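You operate a simulated robot arm through the tools that you are given. There is no shell and no other tool.

You are at the controls of a simulated robot arm. One attempt, no reset.

## Task
Set the controls near the back of the long wooden bench. At the end: the yellow lever marked room is set to at FLIP; the yellow lever marked ride is set to at FLIP; the yellow lever marked rack is set to at FLIP; the yellow lever marked low is set to at FLIP; whatever was shut is shut again. Leave all else as you found it, and nothing knocked over. The yellow lever marked low goes to its stop. The yellow lever marked rack goes to its stop. The yellow lever marked room goes to its stop. The yellow lever marked ride goes to its stop.

It is judged by the outcome, as a careful person would: the job done as asked, and still so three seconds after it is handed in. It fails if anything else is knocked over, pushed out of place, dropped, spilled or broken.

## Robot
A 7-joint arm with a two-finger parallel gripper, fixed in place. Base frame: the origin is at the foot of the arm, x ahead of it, y to its left, z up. Readings come in m, rad, newtons and seconds.
With the tool pointing down near the work surface it reaches from about 0.42 to 0.9 m from the base axis. Its first joint turns from -2.496 to 2.496 rad. Payload 3 kg.
The tool frame sits at the grasp point between the pads (the TCP): z along the fingers, y along the line on which they close. The tips reach 0.03 m beyond it. The gripper opens to 0.094 m. The fingers are 0.028 m wide and 0.01 m thick; the gripper's body (0.05 by 0.096 m) begins 0.055 m behind the TCP.
Orientation is that of the tool frame in the base frame, as [roll, pitch, yaw] about the fixed x, y, z axes, in that order (R = Rz(yaw) Ry(pitch) Rx(roll)). With the fingers straight down and closing along the base's y, the tool's x points along the base's -x, its y along +y and its z along -z.

## Interface
- The arm moves only by the tool drive_tool. Its argument "series" is a list of rows, each an object of numbers (a shift or turn left out is 0, a gripper value left out holds the last): "ax", "ay", "az": the turn, a rotation vector about the tool's x, y, z in units of 8 degrees (1.0 is 8 degrees); "tx", "ty", "tz": the shift along the tool's x, y, z in units of 20 mm (1.0 is 20 mm); "hand": the gripper command, from -1 (fully open) to 1 (shut), values between in proportion. In form: [{"ax": .., "ay": .., "az": .., "tx": .., "ty": .., "tz": .., "hand": ..}, ...]. A call has 1 to 20 rows; each row shifts and turns the commanded pose from where the row before left it, along the tool's axes as they then stand. A call with a number of a shift or a turn outside -1 to 1 is refused whole. Each row takes 0.2 s and may step no farther than 0.05 m and 0.15 rad from the row before; otherwise, or with a gripper value out of range, the whole call is refused. Where a pose cannot be reached the arm comes as near as it can. A force on the tool above 40 N (or 10 N above the force at the start of the call, whichever is more), or a blocked arm, ends the call early, and 0.2 s more pass. The fingers move at their own pace (about 0.072 m/s each) and stop on an object; they squeeze with about 22 N. The grip force told is the motor's: it shows also when the fingers shut on nothing. Time passes only in rows, and 0.2 s behind the last, so rows that do not move let the fingers close. The reply holds the time, the measured pose of the TCP, the force on the tool along the base axes, the opening and the grip force, in the units named above and with some noise, with the torque about the TCP (base axes, N m) and any sound that the robot's microphone picked up, and new pictures: "pictures" is both (left out), scene, wrist or none.
- Cameras (640 x 400 px; columns grow to the right, rows downward): "scene" is fixed at [0.3884, 0.4967, 1.4282]; the picture's right is [-0.92, -0.38, 0.00], its down [-0.22, 0.52, -0.82] and it looks along [0.32, -0.76, -0.57] (base axes); focal length 376 px, centre (320, 200). "wrist" rides on the gripper at [0.076, 0.014, -0.102] in the tool frame; the picture's right is [-0.18, 0.98, 0.00], its down [-0.75, -0.14, -0.64] and it looks along [-0.63, -0.12, 0.77] (tool axes); focal length 243 px, centre (320, 200). There is no depth. A picture from a camera that has moved, and an enlarged one, comes with that camera's place and axes in the base frame and with its lens. The place of the scene camera against the robot may be out by one fixed shift of up to 0.025 m in any direction.
- close_up(camera, box): a new picture of the part [left, top, right, bottom] of that camera's present view, enlarged. The clock stands still meanwhile.
- hand_in(): hands the job in; it is judged then, once.

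Places have to be worked out from the pictures, the camera data and where the tool is seen. Open the gripper and draw the arm clear of the work before you hand the job in, unless the task says otherwise.

The tools are called after "Request:" by a JSON object that holds its "api" and its "payload". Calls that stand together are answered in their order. drive_tool: Moves the arm, as the interface text tells. Its arguments: {"type":"object","properties":{"series":{"type":"array","items":{"type":"object","properties":{"ax":{"type":"number"},"ay":{"type":"number"},"az":{"type":"number"},"tx":{"type":"number"},"ty":{"type":"number"},"tz":{"type":"number"},"hand":{"type":"number"}}}},"pictures":{"type":"string","enum":["both","scene","wrist","none"]}},"required":["series"]} The other tools are called the same way: close_up (camera, box) takes an enlarged picture of a part of a camera's view; hand_in () hands the job in.

At the start:

```text
t: 0.0
position: [0.6217, -0.0202, 1.1352]
tool_rot: [-3.142, 0.001, 3.141]
contact_force: [-0.6, 0.6, 0.9]
torque: [0.02, 0.01, 0.02]
width: 0.0942
gripper_force: 0.1
```

scene: 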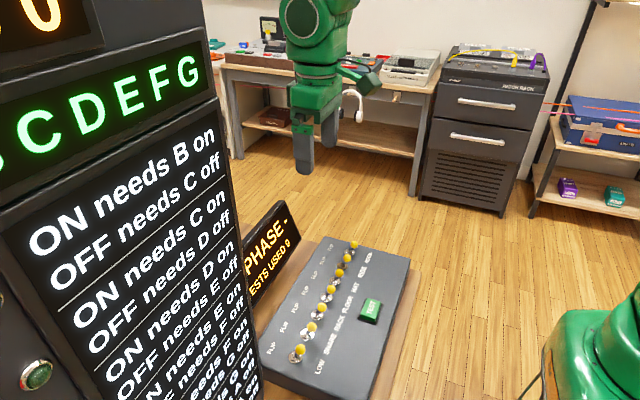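
wrist: 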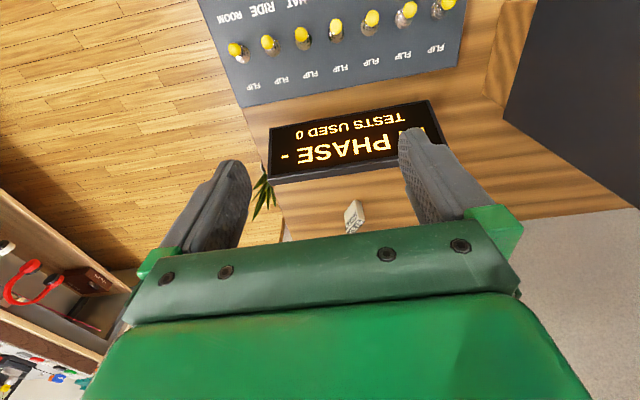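

The pictures show a control box with seven yellow levers, a display, and a rule panel. I'll enlarge these to read them before moving.

Request:
{"api": "close_up", "payload": {"camera": "scene", "box": [240, 220, 420, 400]}}

Request:
{"api": "close_up", "payload": {"camera": "scene", "box": [0, 0, 280, 400]}}

Request:
{"api": "close_up", "payload": {"camera": "wrist", "box": [190, 0, 480, 200]}}

```text
2.22 times, centred on (330, 310) of scene
camera zoom: at [0.3884, 0.4967, 1.4282], right [-0.92, -0.38, 0.0], down [-0.22, 0.52, -0.82], along [0.32, -0.76, -0.57], focal length 834 px, centre (298, -44)
```

zoom: 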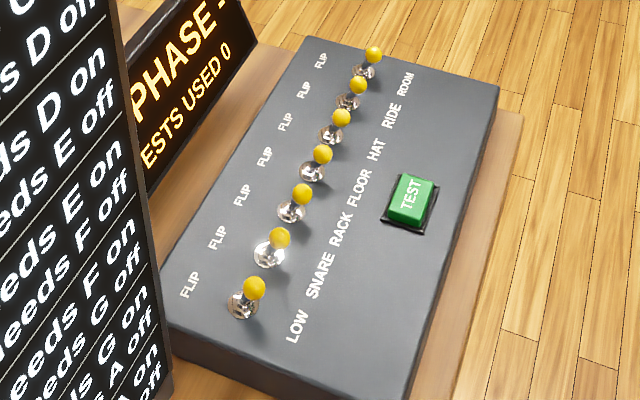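

```text
1.00 times, centred on (140, 200) of scene (not enlarged: the box is as wide or as high as the picture)
camera zoom: at [0.3884, 0.4967, 1.4282], right [-0.92, -0.38, 0.0], down [-0.22, 0.52, -0.82], along [0.32, -0.76, -0.57], focal length 376 px, centre (500, 200)
```

zoom: 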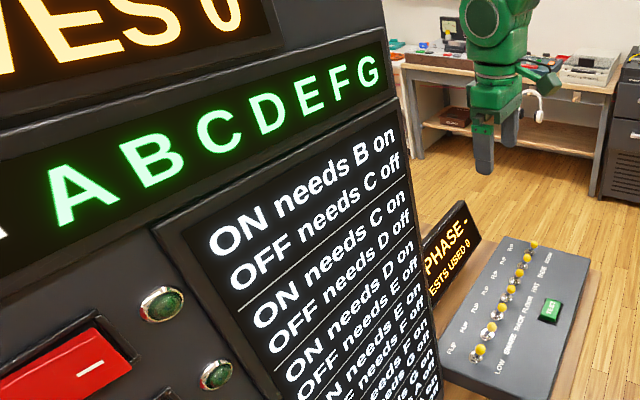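

```text
2.00 times, centred on (335, 100) of wrist
camera zoom: at [0.5453, -0.0065, 1.2393], right [0.18, 0.98, 0.0], down [0.75, -0.14, 0.64], along [0.63, -0.12, -0.77], focal length 485 px, centre (290, 400)
```

zoom: 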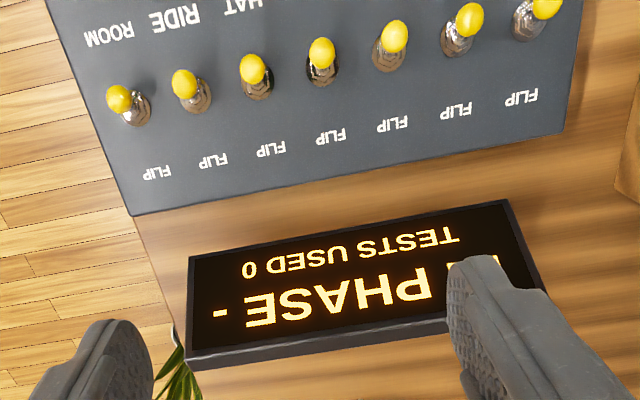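

All seven levers lean towards the base (-x), away from the FLIP labels, and I put the row at about x≈0.59, y from -0.14 to 0.16, z≈0.8. I'll shut the gripper and move closer, back and to the right, to get better views for triangulation.

Request:
{"api": "drive_tool", "payload": {"series": [{"tx": 0.86, "ty": -0.6, "tz": 0.4, "hand": 1}, {"tx": 0.86, "ty": -0.6, "tz": 0.4}, {"tx": 0.86, "ty": -0.6, "tz": 0.4}, {"tx": 0.86, "ty": -0.6, "tz": 0.4}, {"tx": 0.86, "ty": -0.6, "tz": 0.4}, {"tx": 0.86, "ty": -0.6, "tz": 0.4}, {"tx": 0.86, "ty": -0.6, "tz": 0.4}, {}]}}

```text
t: 1.8
position: [0.5027, -0.1046, 1.0822]
tool_rot: [-3.141, 0.0, -3.14]
contact_force: [0.0, 0.2, -0.2]
torque: [0.02, 0.03, 0.01]
width: 0.0
gripper_force: 21.9
camera wrist: at [0.4264, -0.0907, 1.1854], right [0.18, 0.98, 0.0], down [0.75, -0.14, 0.64], along [0.63, -0.12, -0.77], focal length 243 px, centre (320, 200)
```

scene: 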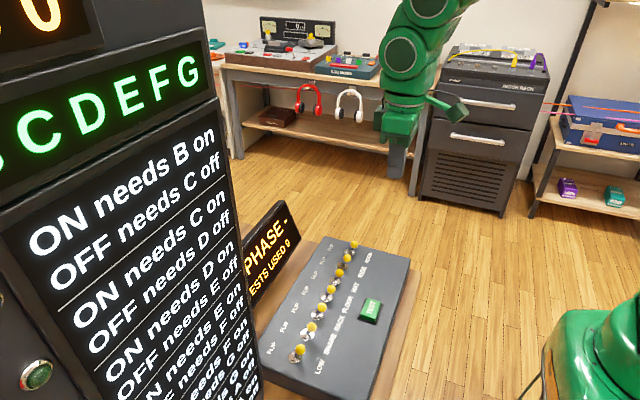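
wrist: 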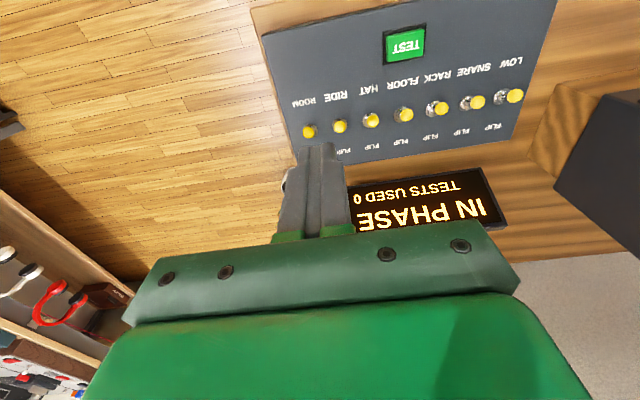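

Now I have a second wrist view of the panel; I'll enlarge it for measurement.

Request:
{"api": "close_up", "payload": {"camera": "wrist", "box": [260, 20, 560, 200]}}

Request:
{"api": "close_up", "payload": {"camera": "wrist", "box": [280, 80, 430, 174]}}

Request:
{"api": "close_up", "payload": {"camera": "wrist", "box": [400, 50, 550, 144]}}

```text
2.13 times, centred on (410, 110) of wrist
camera zoom: at [0.4264, -0.0907, 1.1854], right [0.18, 0.98, 0.0], down [0.75, -0.14, 0.64], along [0.63, -0.12, -0.77], focal length 518 px, centre (128, 392)
```

zoom: 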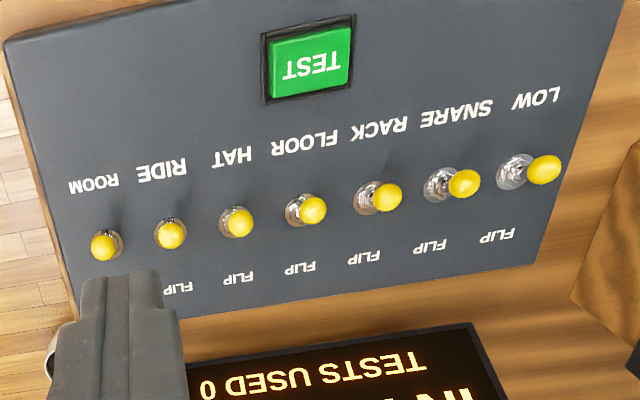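

```text
4.26 times, centred on (355, 127) of wrist
camera zoom: at [0.4264, -0.0907, 1.1854], right [0.18, 0.98, 0.0], down [0.75, -0.14, 0.64], along [0.63, -0.12, -0.77], focal length 1032 px, centre (171, 511)
```

zoom: 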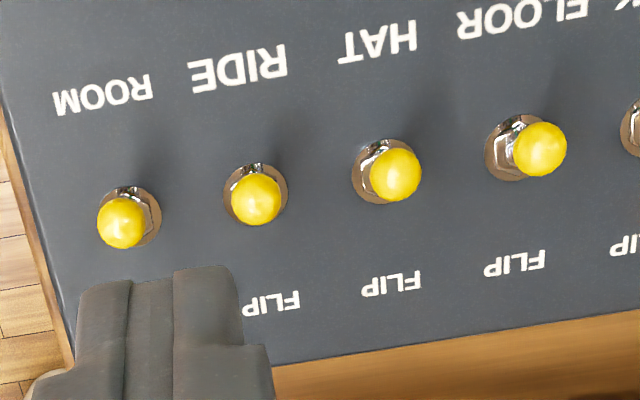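

```text
4.26 times, centred on (475, 97) of wrist
camera zoom: at [0.4264, -0.0907, 1.1854], right [0.18, 0.98, 0.0], down [0.75, -0.14, 0.64], along [0.63, -0.12, -0.77], focal length 1032 px, centre (-340, 638)
```

zoom: 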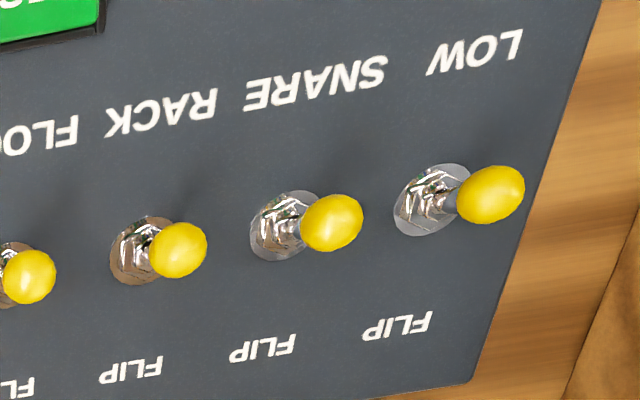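

From the two wrist views the lever bases lie at x≈0.591, z≈0.80, with y: ROOM -0.139, RIDE -0.09, HAT -0.04, FLOOR 0.01, RACK 0.059, SNARE 0.109, LOW 0.158. The knobs are at x≈0.580, z≈0.832. I'll come down behind ROOM's lever on its -x side, staying above the panel.

Request:
{"api": "drive_tool", "payload": {"series": [{"tx": -0.17, "ty": -0.215, "tz": 1}, {"tx": -0.17, "ty": -0.215, "tz": 1}, {"tx": -0.17, "ty": -0.215, "tz": 1}, {"tx": -0.17, "ty": -0.215, "tz": 1}, {"tx": -0.17, "ty": -0.215, "tz": 1}, {"tx": -0.17, "ty": -0.215, "tz": 1}, {"tx": -0.17, "ty": -0.215, "tz": 1}, {"tx": -0.17, "ty": -0.215, "tz": 1}, {}]}}

```text
t: 3.8
position: [0.5265, -0.1389, 0.9184]
tool_rot: [-3.141, -0.002, 3.14]
contact_force: [-0.4, 0.3, 0.3]
torque: [0.0, 0.01, -0.02]
width: 0.0
gripper_force: 22.1
camera wrist: at [0.4506, -0.125, 1.0219], right [0.18, 0.98, 0.0], down [0.75, -0.14, 0.64], along [0.63, -0.12, -0.77], focal length 243 px, centre (320, 200)
```

scene: 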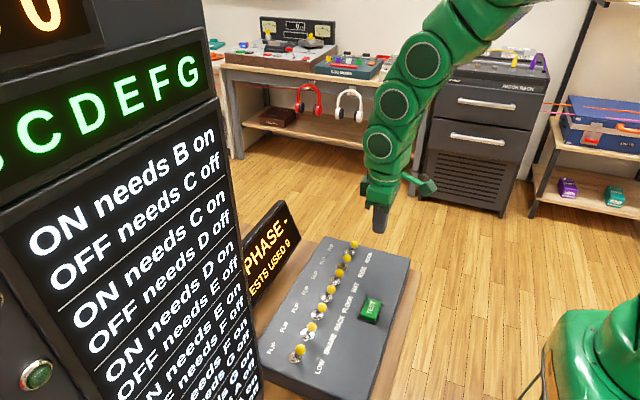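
wrist: 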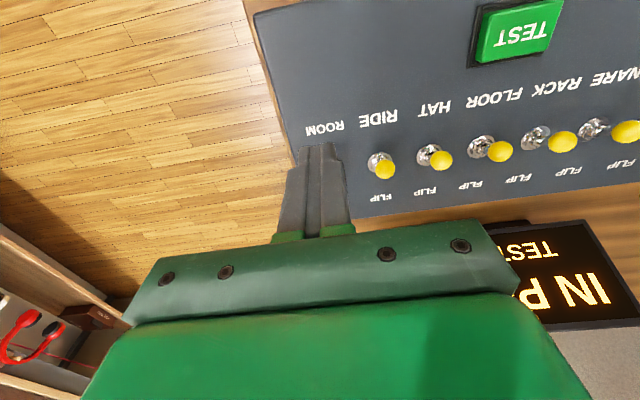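

The view matches my estimates (RIDE's base computes to x 0.590, y -0.089). ROOM is hidden behind the fingers as expected, so I descend to TCP z≈0.848, clear of the knob.

Request:
{"api": "drive_tool", "payload": {"series": [{"tz": 1}, {"tz": 1}, {"tz": 0.8}, {"tz": 0.7}, {}]}}

Request:
{"api": "close_up", "payload": {"camera": "scene", "box": [280, 200, 440, 300]}}

```text
t: 5.0
position: [0.5282, -0.1378, 0.8481]
tool_rot: [-3.141, -0.001, 3.141]
contact_force: [-0.4, -0.4, -0.1]
torque: [0.01, 0.01, 0.0]
width: 0.0
gripper_force: 22.0
camera wrist: at [0.4523, -0.1246, 0.9517], right [0.18, 0.98, 0.0], down [0.75, -0.14, 0.64], along [0.63, -0.12, -0.77], focal length 243 px, centre (320, 200)
```

scene: 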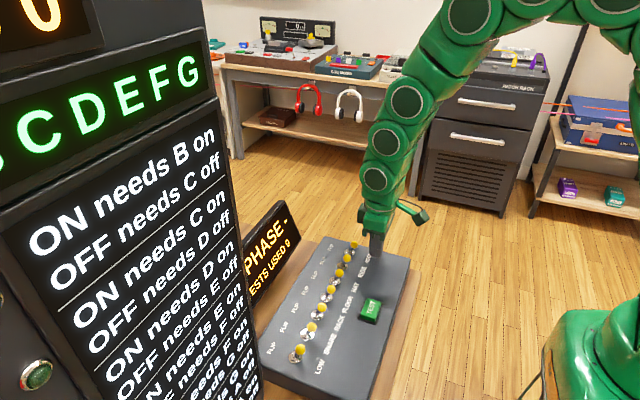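
wrist: 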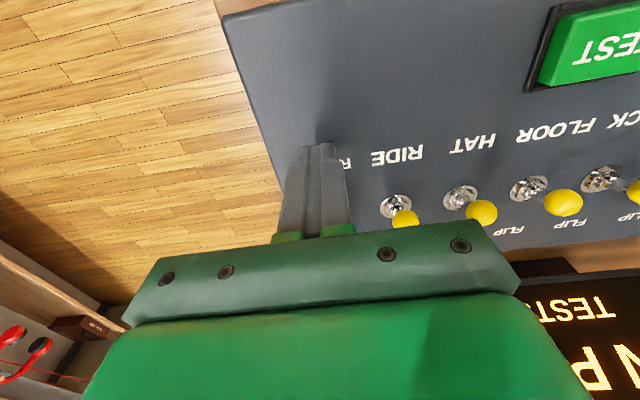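

```text
4.00 times, centred on (360, 250) of scene
camera zoom: at [0.3884, 0.4967, 1.4282], right [-0.92, -0.38, 0.0], down [-0.22, 0.52, -0.82], along [0.32, -0.76, -0.57], focal length 1502 px, centre (160, 0)
```

zoom: 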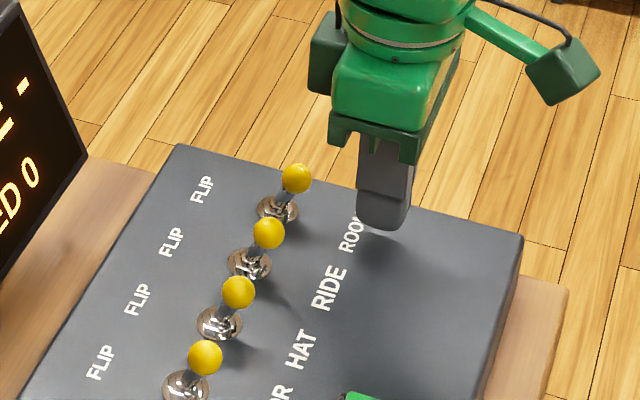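

The fingertips stand directly behind ROOM at knob height. I'll push gently in +x to about TCP x 0.578.

Request:
{"api": "drive_tool", "payload": {"series": [{"tx": -0.5}, {"tx": -0.5}, {"tx": -0.4}, {"tx": -0.4}, {"tx": -0.4}, {"tx": -0.3}, {}]}}

Request:
{"api": "close_up", "payload": {"camera": "scene", "box": [280, 200, 440, 300]}}

```text
t: 6.6
position: [0.5761, -0.1383, 0.8493]
tool_rot: [-3.141, -0.002, 3.141]
contact_force: [-23.7, -1.2, 16.2]
torque: [0.05, 0.52, -0.02]
width: 0.0
gripper_force: 22.0
camera wrist: at [0.5007, -0.1258, 0.9529], right [0.18, 0.98, 0.0], down [0.75, -0.14, 0.64], along [0.63, -0.12, -0.77], focal length 243 px, centre (320, 200)
```

scene: 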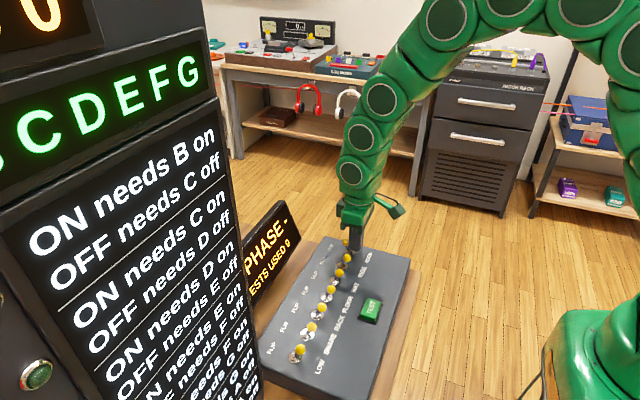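
wrist: 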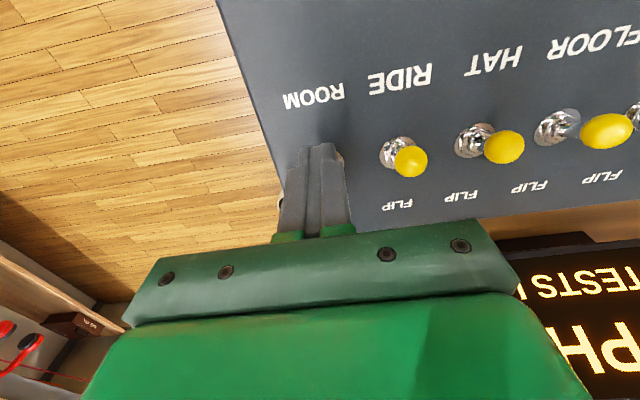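

```text
4.00 times, centred on (360, 250) of scene
camera zoom: at [0.3884, 0.4967, 1.4282], right [-0.92, -0.38, 0.0], down [-0.22, 0.52, -0.82], along [0.32, -0.76, -0.57], focal length 1502 px, centre (160, 0)
```

zoom: 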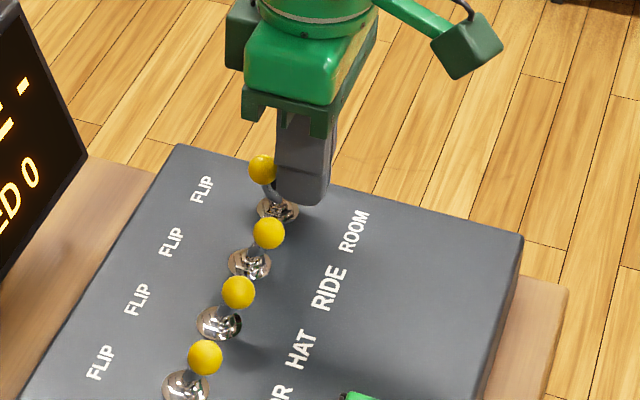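

ROOM's lever now leans to the FLIP side, and the -x/+z reaction suggests it has met its stop. I'll back off and check that it stays.

Request:
{"api": "drive_tool", "payload": {"series": [{"tx": 0.5}, {"tx": 0.7}, {"tx": 0.7}, {"tz": -0.8}, {"tz": -1}, {"tz": -0.9}, {}]}}

Request:
{"api": "close_up", "payload": {"camera": "scene", "box": [280, 220, 400, 295]}}

```text
t: 8.2
position: [0.5403, -0.1378, 0.9028]
tool_rot: [3.14, 0.0, -3.141]
contact_force: [-0.2, -0.7, -1.3]
torque: [-0.01, 0.03, 0.01]
width: 0.0001
gripper_force: 21.8
camera wrist: at [0.4649, -0.1254, 1.0058], right [0.18, 0.98, 0.0], down [0.75, -0.14, 0.64], along [0.63, -0.12, -0.77], focal length 243 px, centre (320, 200)
```

scene: 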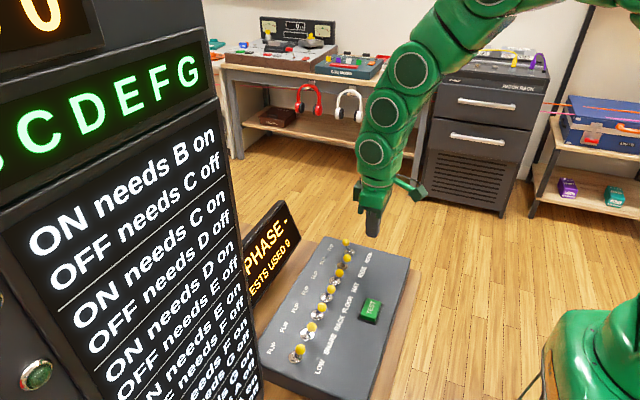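
wrist: 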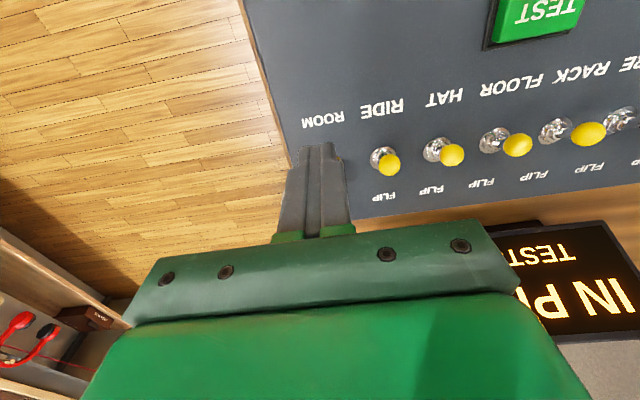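

```text
5.33 times, centred on (340, 258) of scene
camera zoom: at [0.3884, 0.4967, 1.4282], right [-0.92, -0.38, 0.0], down [-0.22, 0.52, -0.82], along [0.32, -0.76, -0.57], focal length 2003 px, centre (213, -107)
```

zoom: 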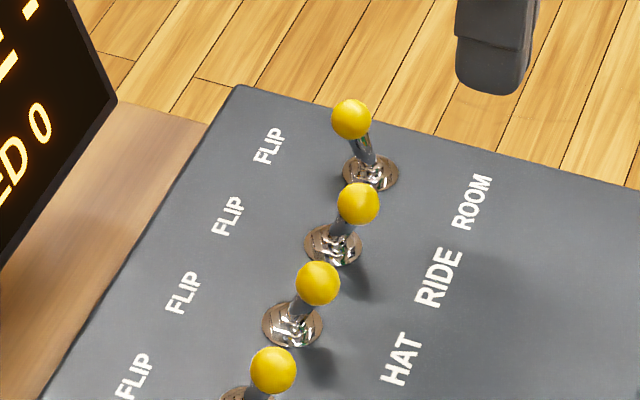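

ROOM has stayed at FLIP. Next is RIDE at y≈-0.089: shift +y by 0.049, come down behind it, and push as before.

Request:
{"api": "drive_tool", "payload": {"series": [{"ty": 0.8, "tx": 0.3}, {"ty": 0.8, "tx": 0.2}, {"ty": 0.84}, {"tz": 0.9}, {"tz": 0.9}, {"tz": 0.9}, {}]}}

Request:
{"api": "close_up", "payload": {"camera": "scene", "box": [280, 220, 400, 295]}}

```text
t: 9.8
position: [0.5286, -0.0897, 0.8496]
tool_rot: [3.141, -0.001, 3.14]
contact_force: [-0.3, 0.2, 0.8]
torque: [-0.03, -0.02, 0.0]
width: 0.0
gripper_force: 21.8
camera wrist: at [0.4533, -0.0764, 0.9521], right [0.18, 0.98, 0.0], down [0.75, -0.14, 0.64], along [0.63, -0.12, -0.77], focal length 243 px, centre (320, 200)
```

scene: 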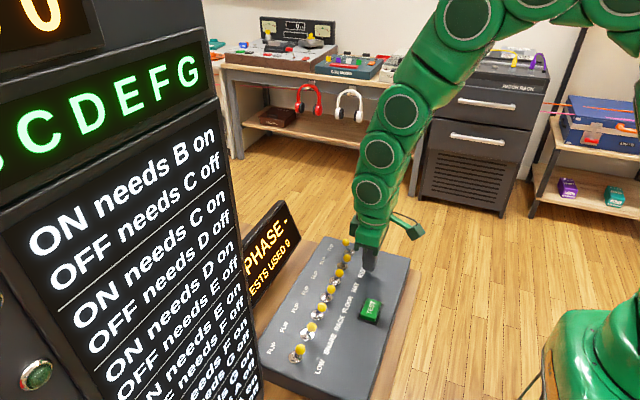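
wrist: 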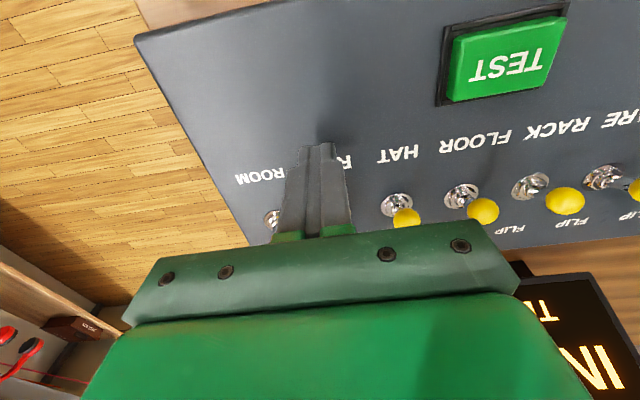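

```text
5.33 times, centred on (340, 258) of scene
camera zoom: at [0.3884, 0.4967, 1.4282], right [-0.92, -0.38, 0.0], down [-0.22, 0.52, -0.82], along [0.32, -0.76, -0.57], focal length 2003 px, centre (213, -107)
```

zoom: 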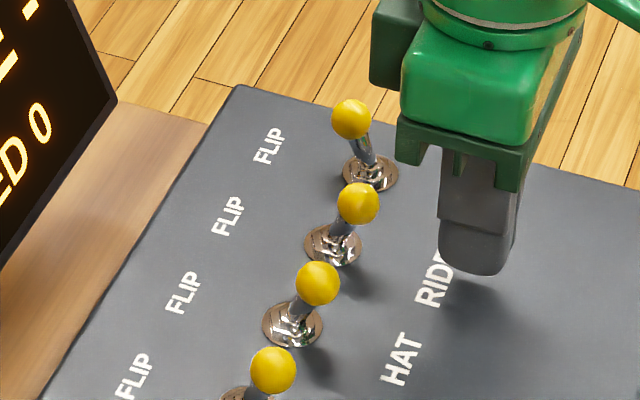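

I'm aligned behind RIDE with the gripper body well above the neighbouring knobs, so I push +x to its stop and then back off and rise.

Request:
{"api": "drive_tool", "payload": {"series": [{"tx": -0.5}, {"tx": -0.5}, {"tx": -0.4}, {"tx": -0.4}, {"tx": -0.4}, {"tx": -0.25}, {}, {"tx": 0.5}, {"tx": 0.7}, {"tx": 0.7}, {"tx": 0.4}, {"tz": -0.8}, {"tz": -1}, {"tz": -0.9}, {}]}}

Request:
{"api": "close_up", "payload": {"camera": "scene", "box": [280, 220, 400, 295]}}

```text
t: 13.0
position: [0.5331, -0.0898, 0.9036]
tool_rot: [-3.141, -0.001, 3.141]
contact_force: [-0.3, -0.2, -0.4]
torque: [0.03, 0.03, -0.03]
width: 0.0
gripper_force: 22.3
camera wrist: at [0.4574, -0.0771, 1.0066], right [0.18, 0.98, 0.0], down [0.75, -0.14, 0.64], along [0.63, -0.12, -0.77], focal length 243 px, centre (320, 200)
```

scene: 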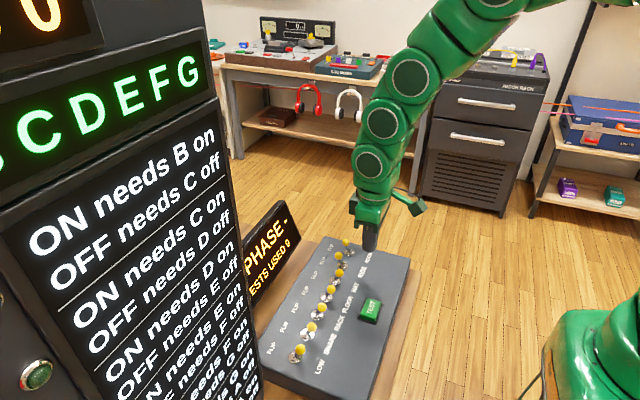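
wrist: 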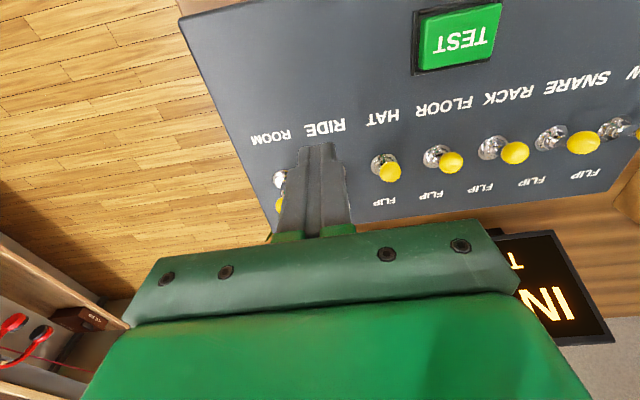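

```text
5.33 times, centred on (340, 258) of scene
camera zoom: at [0.3884, 0.4967, 1.4282], right [-0.92, -0.38, 0.0], down [-0.22, 0.52, -0.82], along [0.32, -0.76, -0.57], focal length 2003 px, centre (213, -107)
```

zoom: 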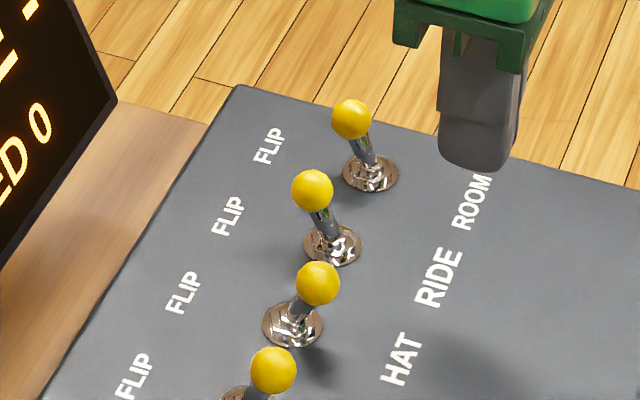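

RIDE is at FLIP. Next is RACK at y≈0.059: move +y 0.149 at this height (tips 0.03 above the knobs), then check before descending.

Request:
{"api": "drive_tool", "payload": {"series": [{"ty": 0.9, "tx": 0.2}, {"ty": 0.94}, {"ty": 0.94}, {"ty": 0.94}, {"ty": 0.94}, {"ty": 0.94}, {"ty": 0.94}, {"ty": 0.9}, {}]}}

Request:
{"api": "close_up", "payload": {"camera": "scene", "box": [240, 230, 400, 400]}}

```text
t: 15.0
position: [0.5279, 0.0599, 0.9052]
tool_rot: [3.142, 0.0, 3.139]
contact_force: [0.8, 0.0, 0.7]
torque: [0.03, -0.01, 0.05]
width: 0.0001
gripper_force: 21.9
camera wrist: at [0.4522, 0.0739, 1.0083], right [0.18, 0.98, 0.0], down [0.75, -0.14, 0.64], along [0.63, -0.12, -0.77], focal length 243 px, centre (320, 200)
```

scene: 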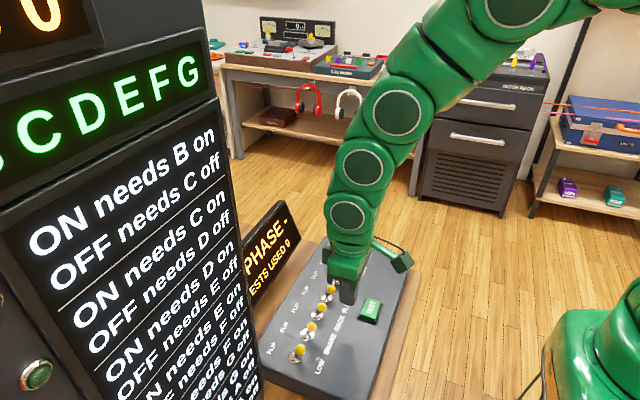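
wrist: 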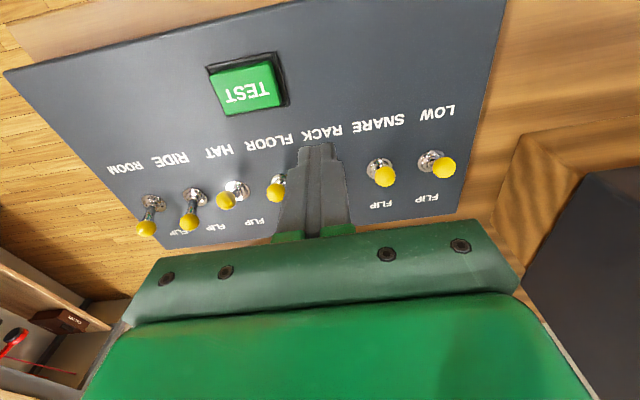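

```text
2.35 times, centred on (320, 315) of scene
camera zoom: at [0.3884, 0.4967, 1.4282], right [-0.92, -0.38, 0.0], down [-0.22, 0.52, -0.82], along [0.32, -0.76, -0.57], focal length 884 px, centre (320, -71)
```

zoom: 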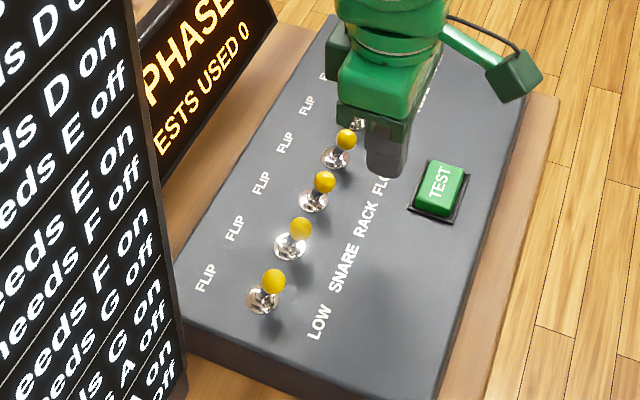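

The fingers hide only RACK (FLOOR is visible to the left, SNARE and LOW to the right), so I'm aligned. Descend, push to the stop, back off and rise.

Request:
{"api": "drive_tool", "payload": {"series": [{"tz": 0.9}, {"tz": 0.9}, {"tz": 1.0}, {}, {"tx": -0.5}, {"tx": -0.5}, {"tx": -0.4}, {"tx": -0.4}, {"tx": -0.4}, {"tx": -0.25}, {}, {"tx": 0.5}, {"tx": 0.7}, {"tx": 0.7}, {"tx": 0.4}, {"tz": -0.9}, {"tz": -1}, {"tz": -0.9}, {}]}}

Request:
{"api": "close_up", "payload": {"camera": "scene", "box": [240, 230, 400, 400]}}

```text
t: 19.0
position: [0.5331, 0.0595, 0.9046]
tool_rot: [3.141, -0.001, 3.14]
contact_force: [0.5, -0.1, -0.2]
torque: [0.03, 0.01, 0.0]
width: 0.0
gripper_force: 21.8
camera wrist: at [0.4572, 0.0728, 1.0059], right [0.18, 0.98, 0.0], down [0.75, -0.14, 0.64], along [0.63, -0.12, -0.77], focal length 243 px, centre (320, 200)
```

scene: 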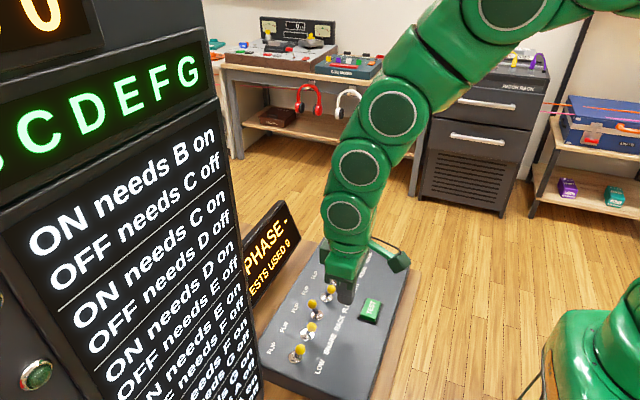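
wrist: 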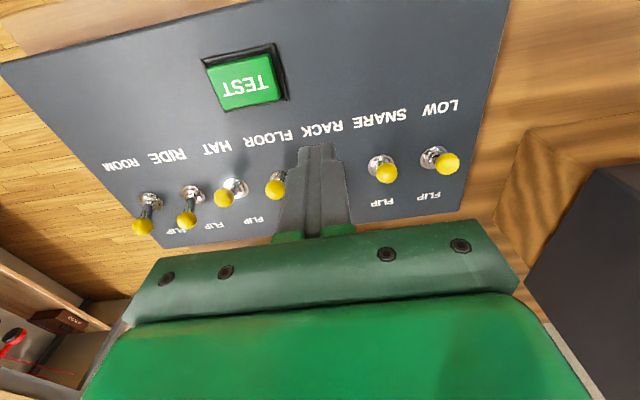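

```text
2.35 times, centred on (320, 315) of scene
camera zoom: at [0.3884, 0.4967, 1.4282], right [-0.92, -0.38, 0.0], down [-0.22, 0.52, -0.82], along [0.32, -0.76, -0.57], focal length 884 px, centre (320, -71)
```

zoom: 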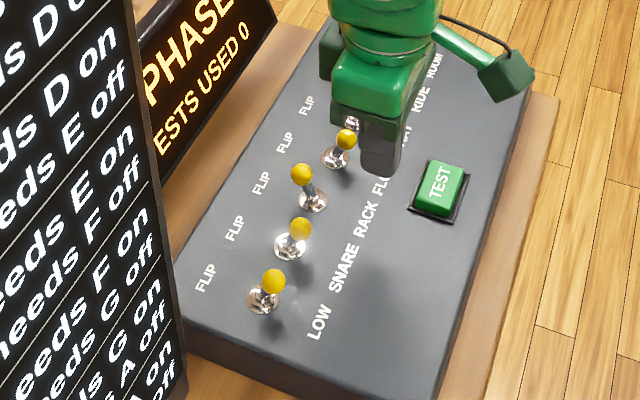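

RACK is at FLIP. For LOW (y≈0.158), the tall board's side face is at about y≈0.247, leaving about 4 cm beside the gripper body. I'll move over to y≈0.156 and check before descending.

Request:
{"api": "drive_tool", "payload": {"series": [{"ty": 0.96, "tx": 0.25}, {"ty": 0.96}, {"ty": 0.96}, {"ty": 0.96}, {"ty": 0.98}, {}]}}

Request:
{"api": "close_up", "payload": {"camera": "scene", "box": [200, 180, 420, 400]}}

```text
t: 20.4
position: [0.5268, 0.1554, 0.9023]
tool_rot: [3.141, -0.002, -3.141]
contact_force: [0.3, 0.1, 0.8]
torque: [-0.02, -0.01, 0.05]
width: 0.0001
gripper_force: 22.0
camera wrist: at [0.4513, 0.1698, 1.0066], right [0.18, 0.98, 0.0], down [0.75, -0.14, 0.64], along [0.63, -0.12, -0.77], focal length 243 px, centre (320, 200)
```

scene: 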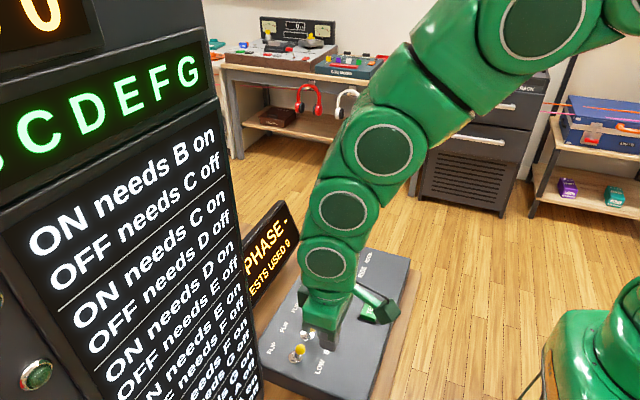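
wrist: 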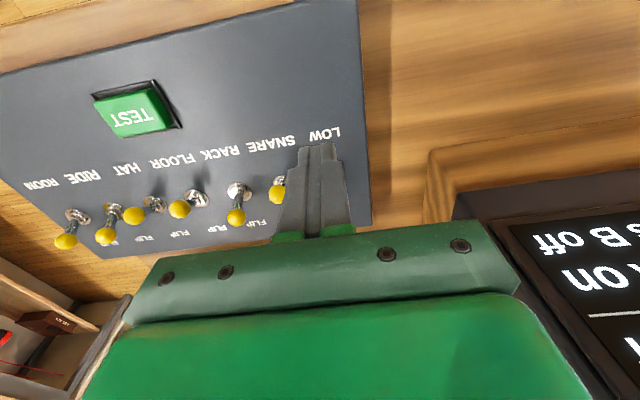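

```text
1.82 times, centred on (310, 290) of scene
camera zoom: at [0.3884, 0.4967, 1.4282], right [-0.92, -0.38, 0.0], down [-0.22, 0.52, -0.82], along [0.32, -0.76, -0.57], focal length 683 px, centre (338, 36)
```

zoom: 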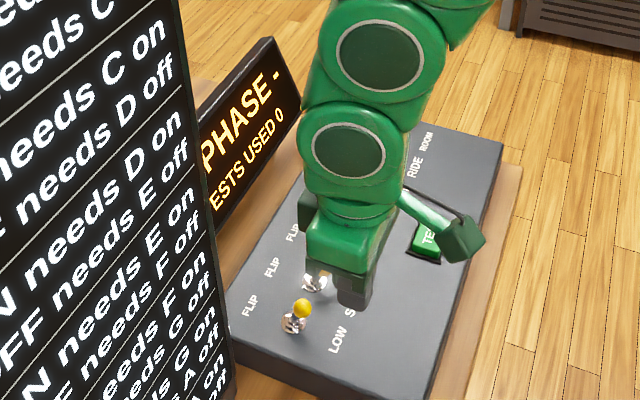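

LOW is now hidden behind the fingers, and the board's corner recomputes to (0.590, 0.253), so there is still clearance. Descend first and check the readings before pushing.

Request:
{"api": "drive_tool", "payload": {"series": [{"tz": 0.9}, {"tz": 0.9}, {"tz": 0.9}, {}]}}

Request:
{"api": "close_up", "payload": {"camera": "scene", "box": [240, 270, 380, 400]}}

```text
t: 21.4
position: [0.5272, 0.1561, 0.8499]
tool_rot: [3.141, -0.001, -3.141]
contact_force: [-0.1, 0.4, 0.6]
torque: [-0.02, 0.01, 0.0]
width: 0.0
gripper_force: 22.0
camera wrist: at [0.4512, 0.1697, 0.9522], right [0.18, 0.98, 0.0], down [0.75, -0.14, 0.64], along [0.63, -0.12, -0.77], focal length 243 px, centre (320, 200)
```

scene: 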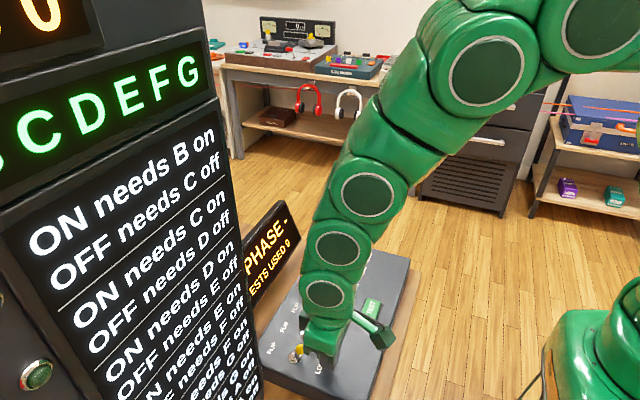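
wrist: 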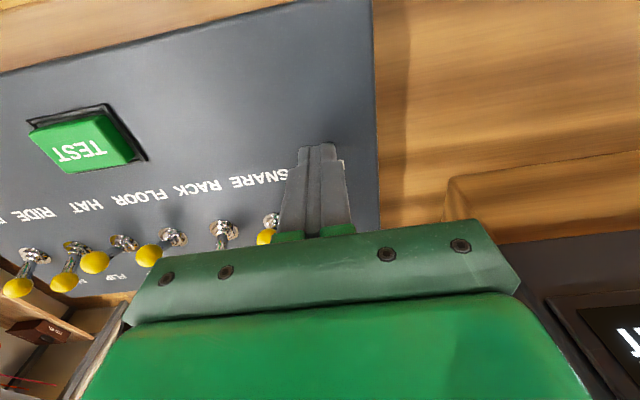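

```text
3.08 times, centred on (310, 335) of scene
camera zoom: at [0.3884, 0.4967, 1.4282], right [-0.92, -0.38, 0.0], down [-0.22, 0.52, -0.82], along [0.32, -0.76, -0.57], focal length 1156 px, centre (351, -215)
```

zoom: 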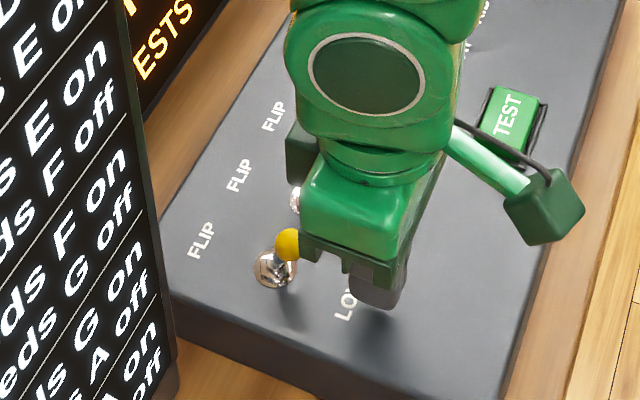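

No contact, and the fingers are behind LOW. Push to the stop, back off, rise, and move back in -y, away from the board.

Request:
{"api": "drive_tool", "payload": {"series": [{"tx": -0.5}, {"tx": -0.5}, {"tx": -0.4}, {"tx": -0.4}, {"tx": -0.4}, {"tx": -0.28}, {}, {"tx": 0.5}, {"tx": 0.7}, {"tx": 0.7}, {"tx": 0.6}, {"tz": -1}, {"tz": -1}, {"tz": -1}, {"tz": -1}, {"tz": -1}, {"tz": -1}, {"tz": -1}, {}]}}

Request:
{"api": "close_up", "payload": {"camera": "scene", "box": [240, 230, 400, 400]}}

```text
t: 25.4
position: [0.5273, 0.1569, 0.992]
tool_rot: [3.141, 0.0, 3.141]
contact_force: [-0.5, 0.4, -0.5]
torque: [0.0, -0.01, 0.0]
width: 0.0
gripper_force: 22.1
camera wrist: at [0.4509, 0.169, 1.0938], right [0.18, 0.98, 0.0], down [0.75, -0.14, 0.64], along [0.63, -0.12, -0.77], focal length 243 px, centre (320, 200)
```

scene: 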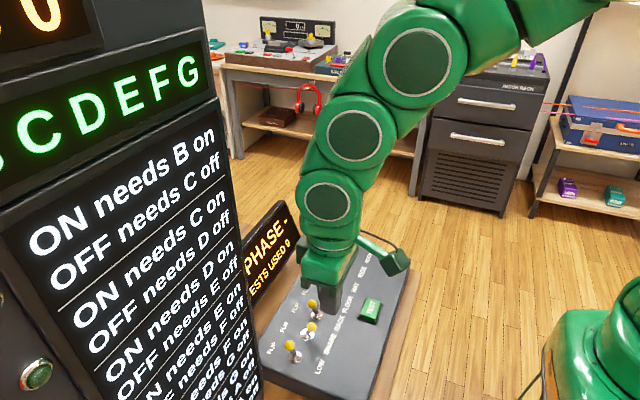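
wrist: 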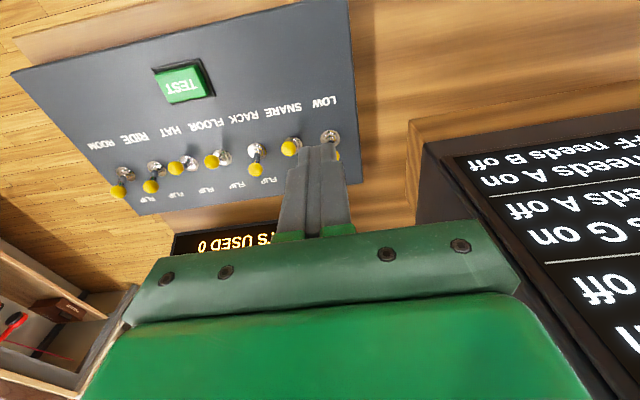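

```text
2.35 times, centred on (320, 315) of scene
camera zoom: at [0.3884, 0.4967, 1.4282], right [-0.92, -0.38, 0.0], down [-0.22, 0.52, -0.82], along [0.32, -0.76, -0.57], focal length 884 px, centre (320, -71)
```

zoom: 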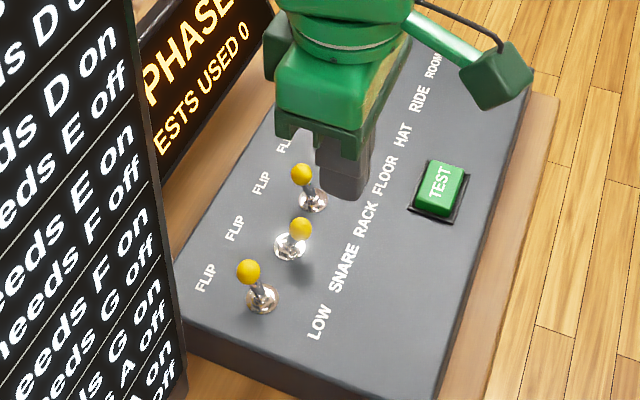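

All four levers appear flipped. I'll raise the arm towards its starting place, open the gripper, and inspect the whole row.

Request:
{"api": "drive_tool", "payload": {"series": [{"ty": -0.9, "tz": -0.8}, {"ty": -0.9, "tz": -0.8}, {"ty": -0.9, "tz": -0.8}, {"ty": -0.9, "tz": -0.8}, {"ty": -0.9, "tz": -0.8}, {"ty": -0.9, "tz": -0.8}, {"ty": -0.9, "tz": -0.8}, {"ty": -0.9, "tz": -0.8}, {"ty": -0.9, "tz": -0.6, "hand": -1}, {"ty": -0.6, "tx": -0.6}, {"tx": -0.6}, {"tx": -0.6}, {"tx": -0.6}, {"tx": -0.6}, {}]}}

Request:
{"api": "close_up", "payload": {"camera": "scene", "box": [240, 220, 420, 400]}}

Request:
{"api": "close_up", "payload": {"camera": "wrist", "box": [190, 0, 480, 200]}}

```text
t: 28.6
position: [0.5866, -0.018, 1.132]
tool_rot: [-3.141, 0.0, 3.141]
contact_force: [0.0, 0.9, 0.4]
torque: [0.06, -0.01, 0.02]
width: 0.0938
gripper_force: 0.1
camera wrist: at [0.5107, -0.0046, 1.2351], right [0.18, 0.98, 0.0], down [0.75, -0.14, 0.64], along [0.63, -0.12, -0.77], focal length 243 px, centre (320, 200)
```

scene: 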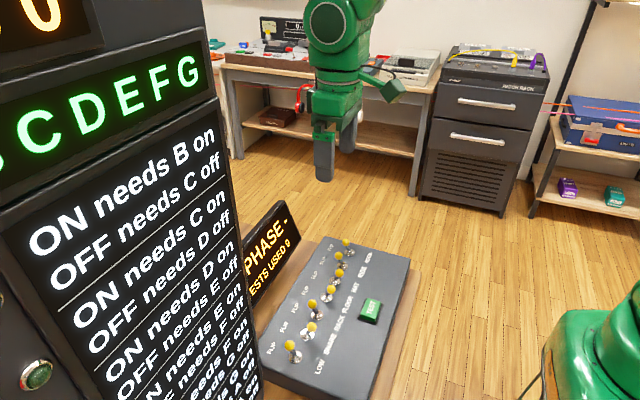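
wrist: 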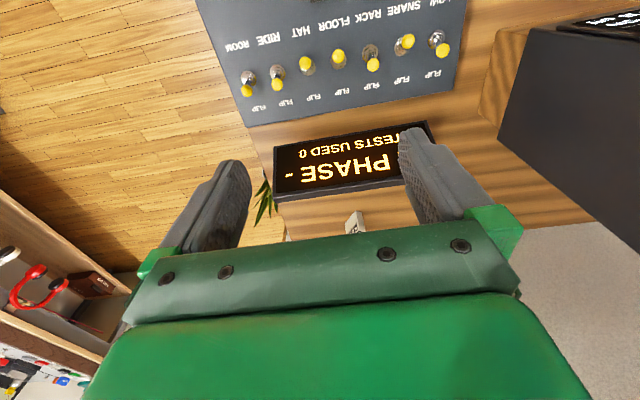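

```text
2.22 times, centred on (330, 310) of scene
camera zoom: at [0.3884, 0.4967, 1.4282], right [-0.92, -0.38, 0.0], down [-0.22, 0.52, -0.82], along [0.32, -0.76, -0.57], focal length 834 px, centre (298, -44)
```

zoom: 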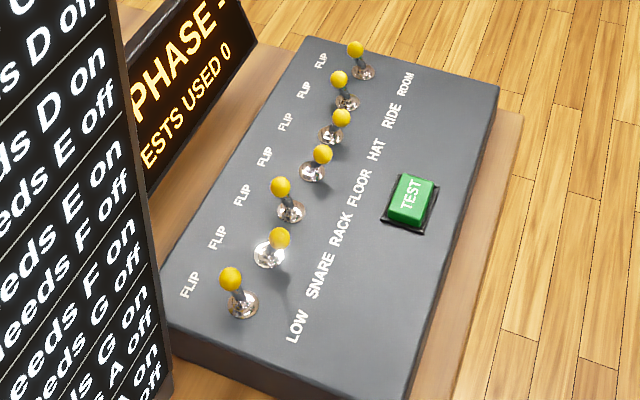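

```text
2.00 times, centred on (335, 100) of wrist
camera zoom: at [0.5107, -0.0046, 1.2351], right [0.18, 0.98, 0.0], down [0.75, -0.14, 0.64], along [0.63, -0.12, -0.77], focal length 485 px, centre (290, 400)
```

zoom: 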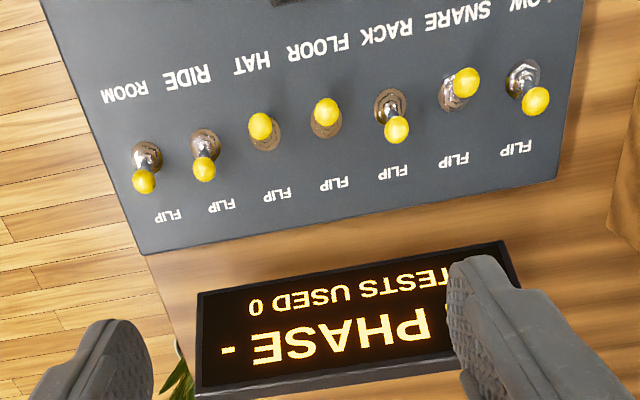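

Both views show ROOM, RIDE, RACK and LOW leaning fully to FLIP. HAT, FLOOR and SNARE are unmoved, "TESTS USED" still reads 0, and the panel hasn't shifted. The gripper is open and clear, so I'm handing in.

Request:
{"api": "hand_in", "payload": {}}

```text
The job is handed in.
```

I set the four yellow levers marked room, ride, rack and low to FLIP, pushing each towards its stop. The job is handed in, but the tool gave no verdict, so I don't know yet how it was judged.

- **Levers:** in the last pictures before handing in, all four lean fully to the FLIP side, and they had stayed there after the arm backed off.
- **Everything else:** the hat, floor and snare levers were not moved. The TEST button was not pressed (the display still read "TESTS USED 0"), and the control box had not shifted.
- **Covers:** I saw no covers or lids on this box, so I opened nothing and there was nothing to shut again.
- **Other board:** I treated the tall board with the A–G "needs on/off" rules as a separate device and left it alone.

The gripper was open and the arm clear of the bench when I handed in.
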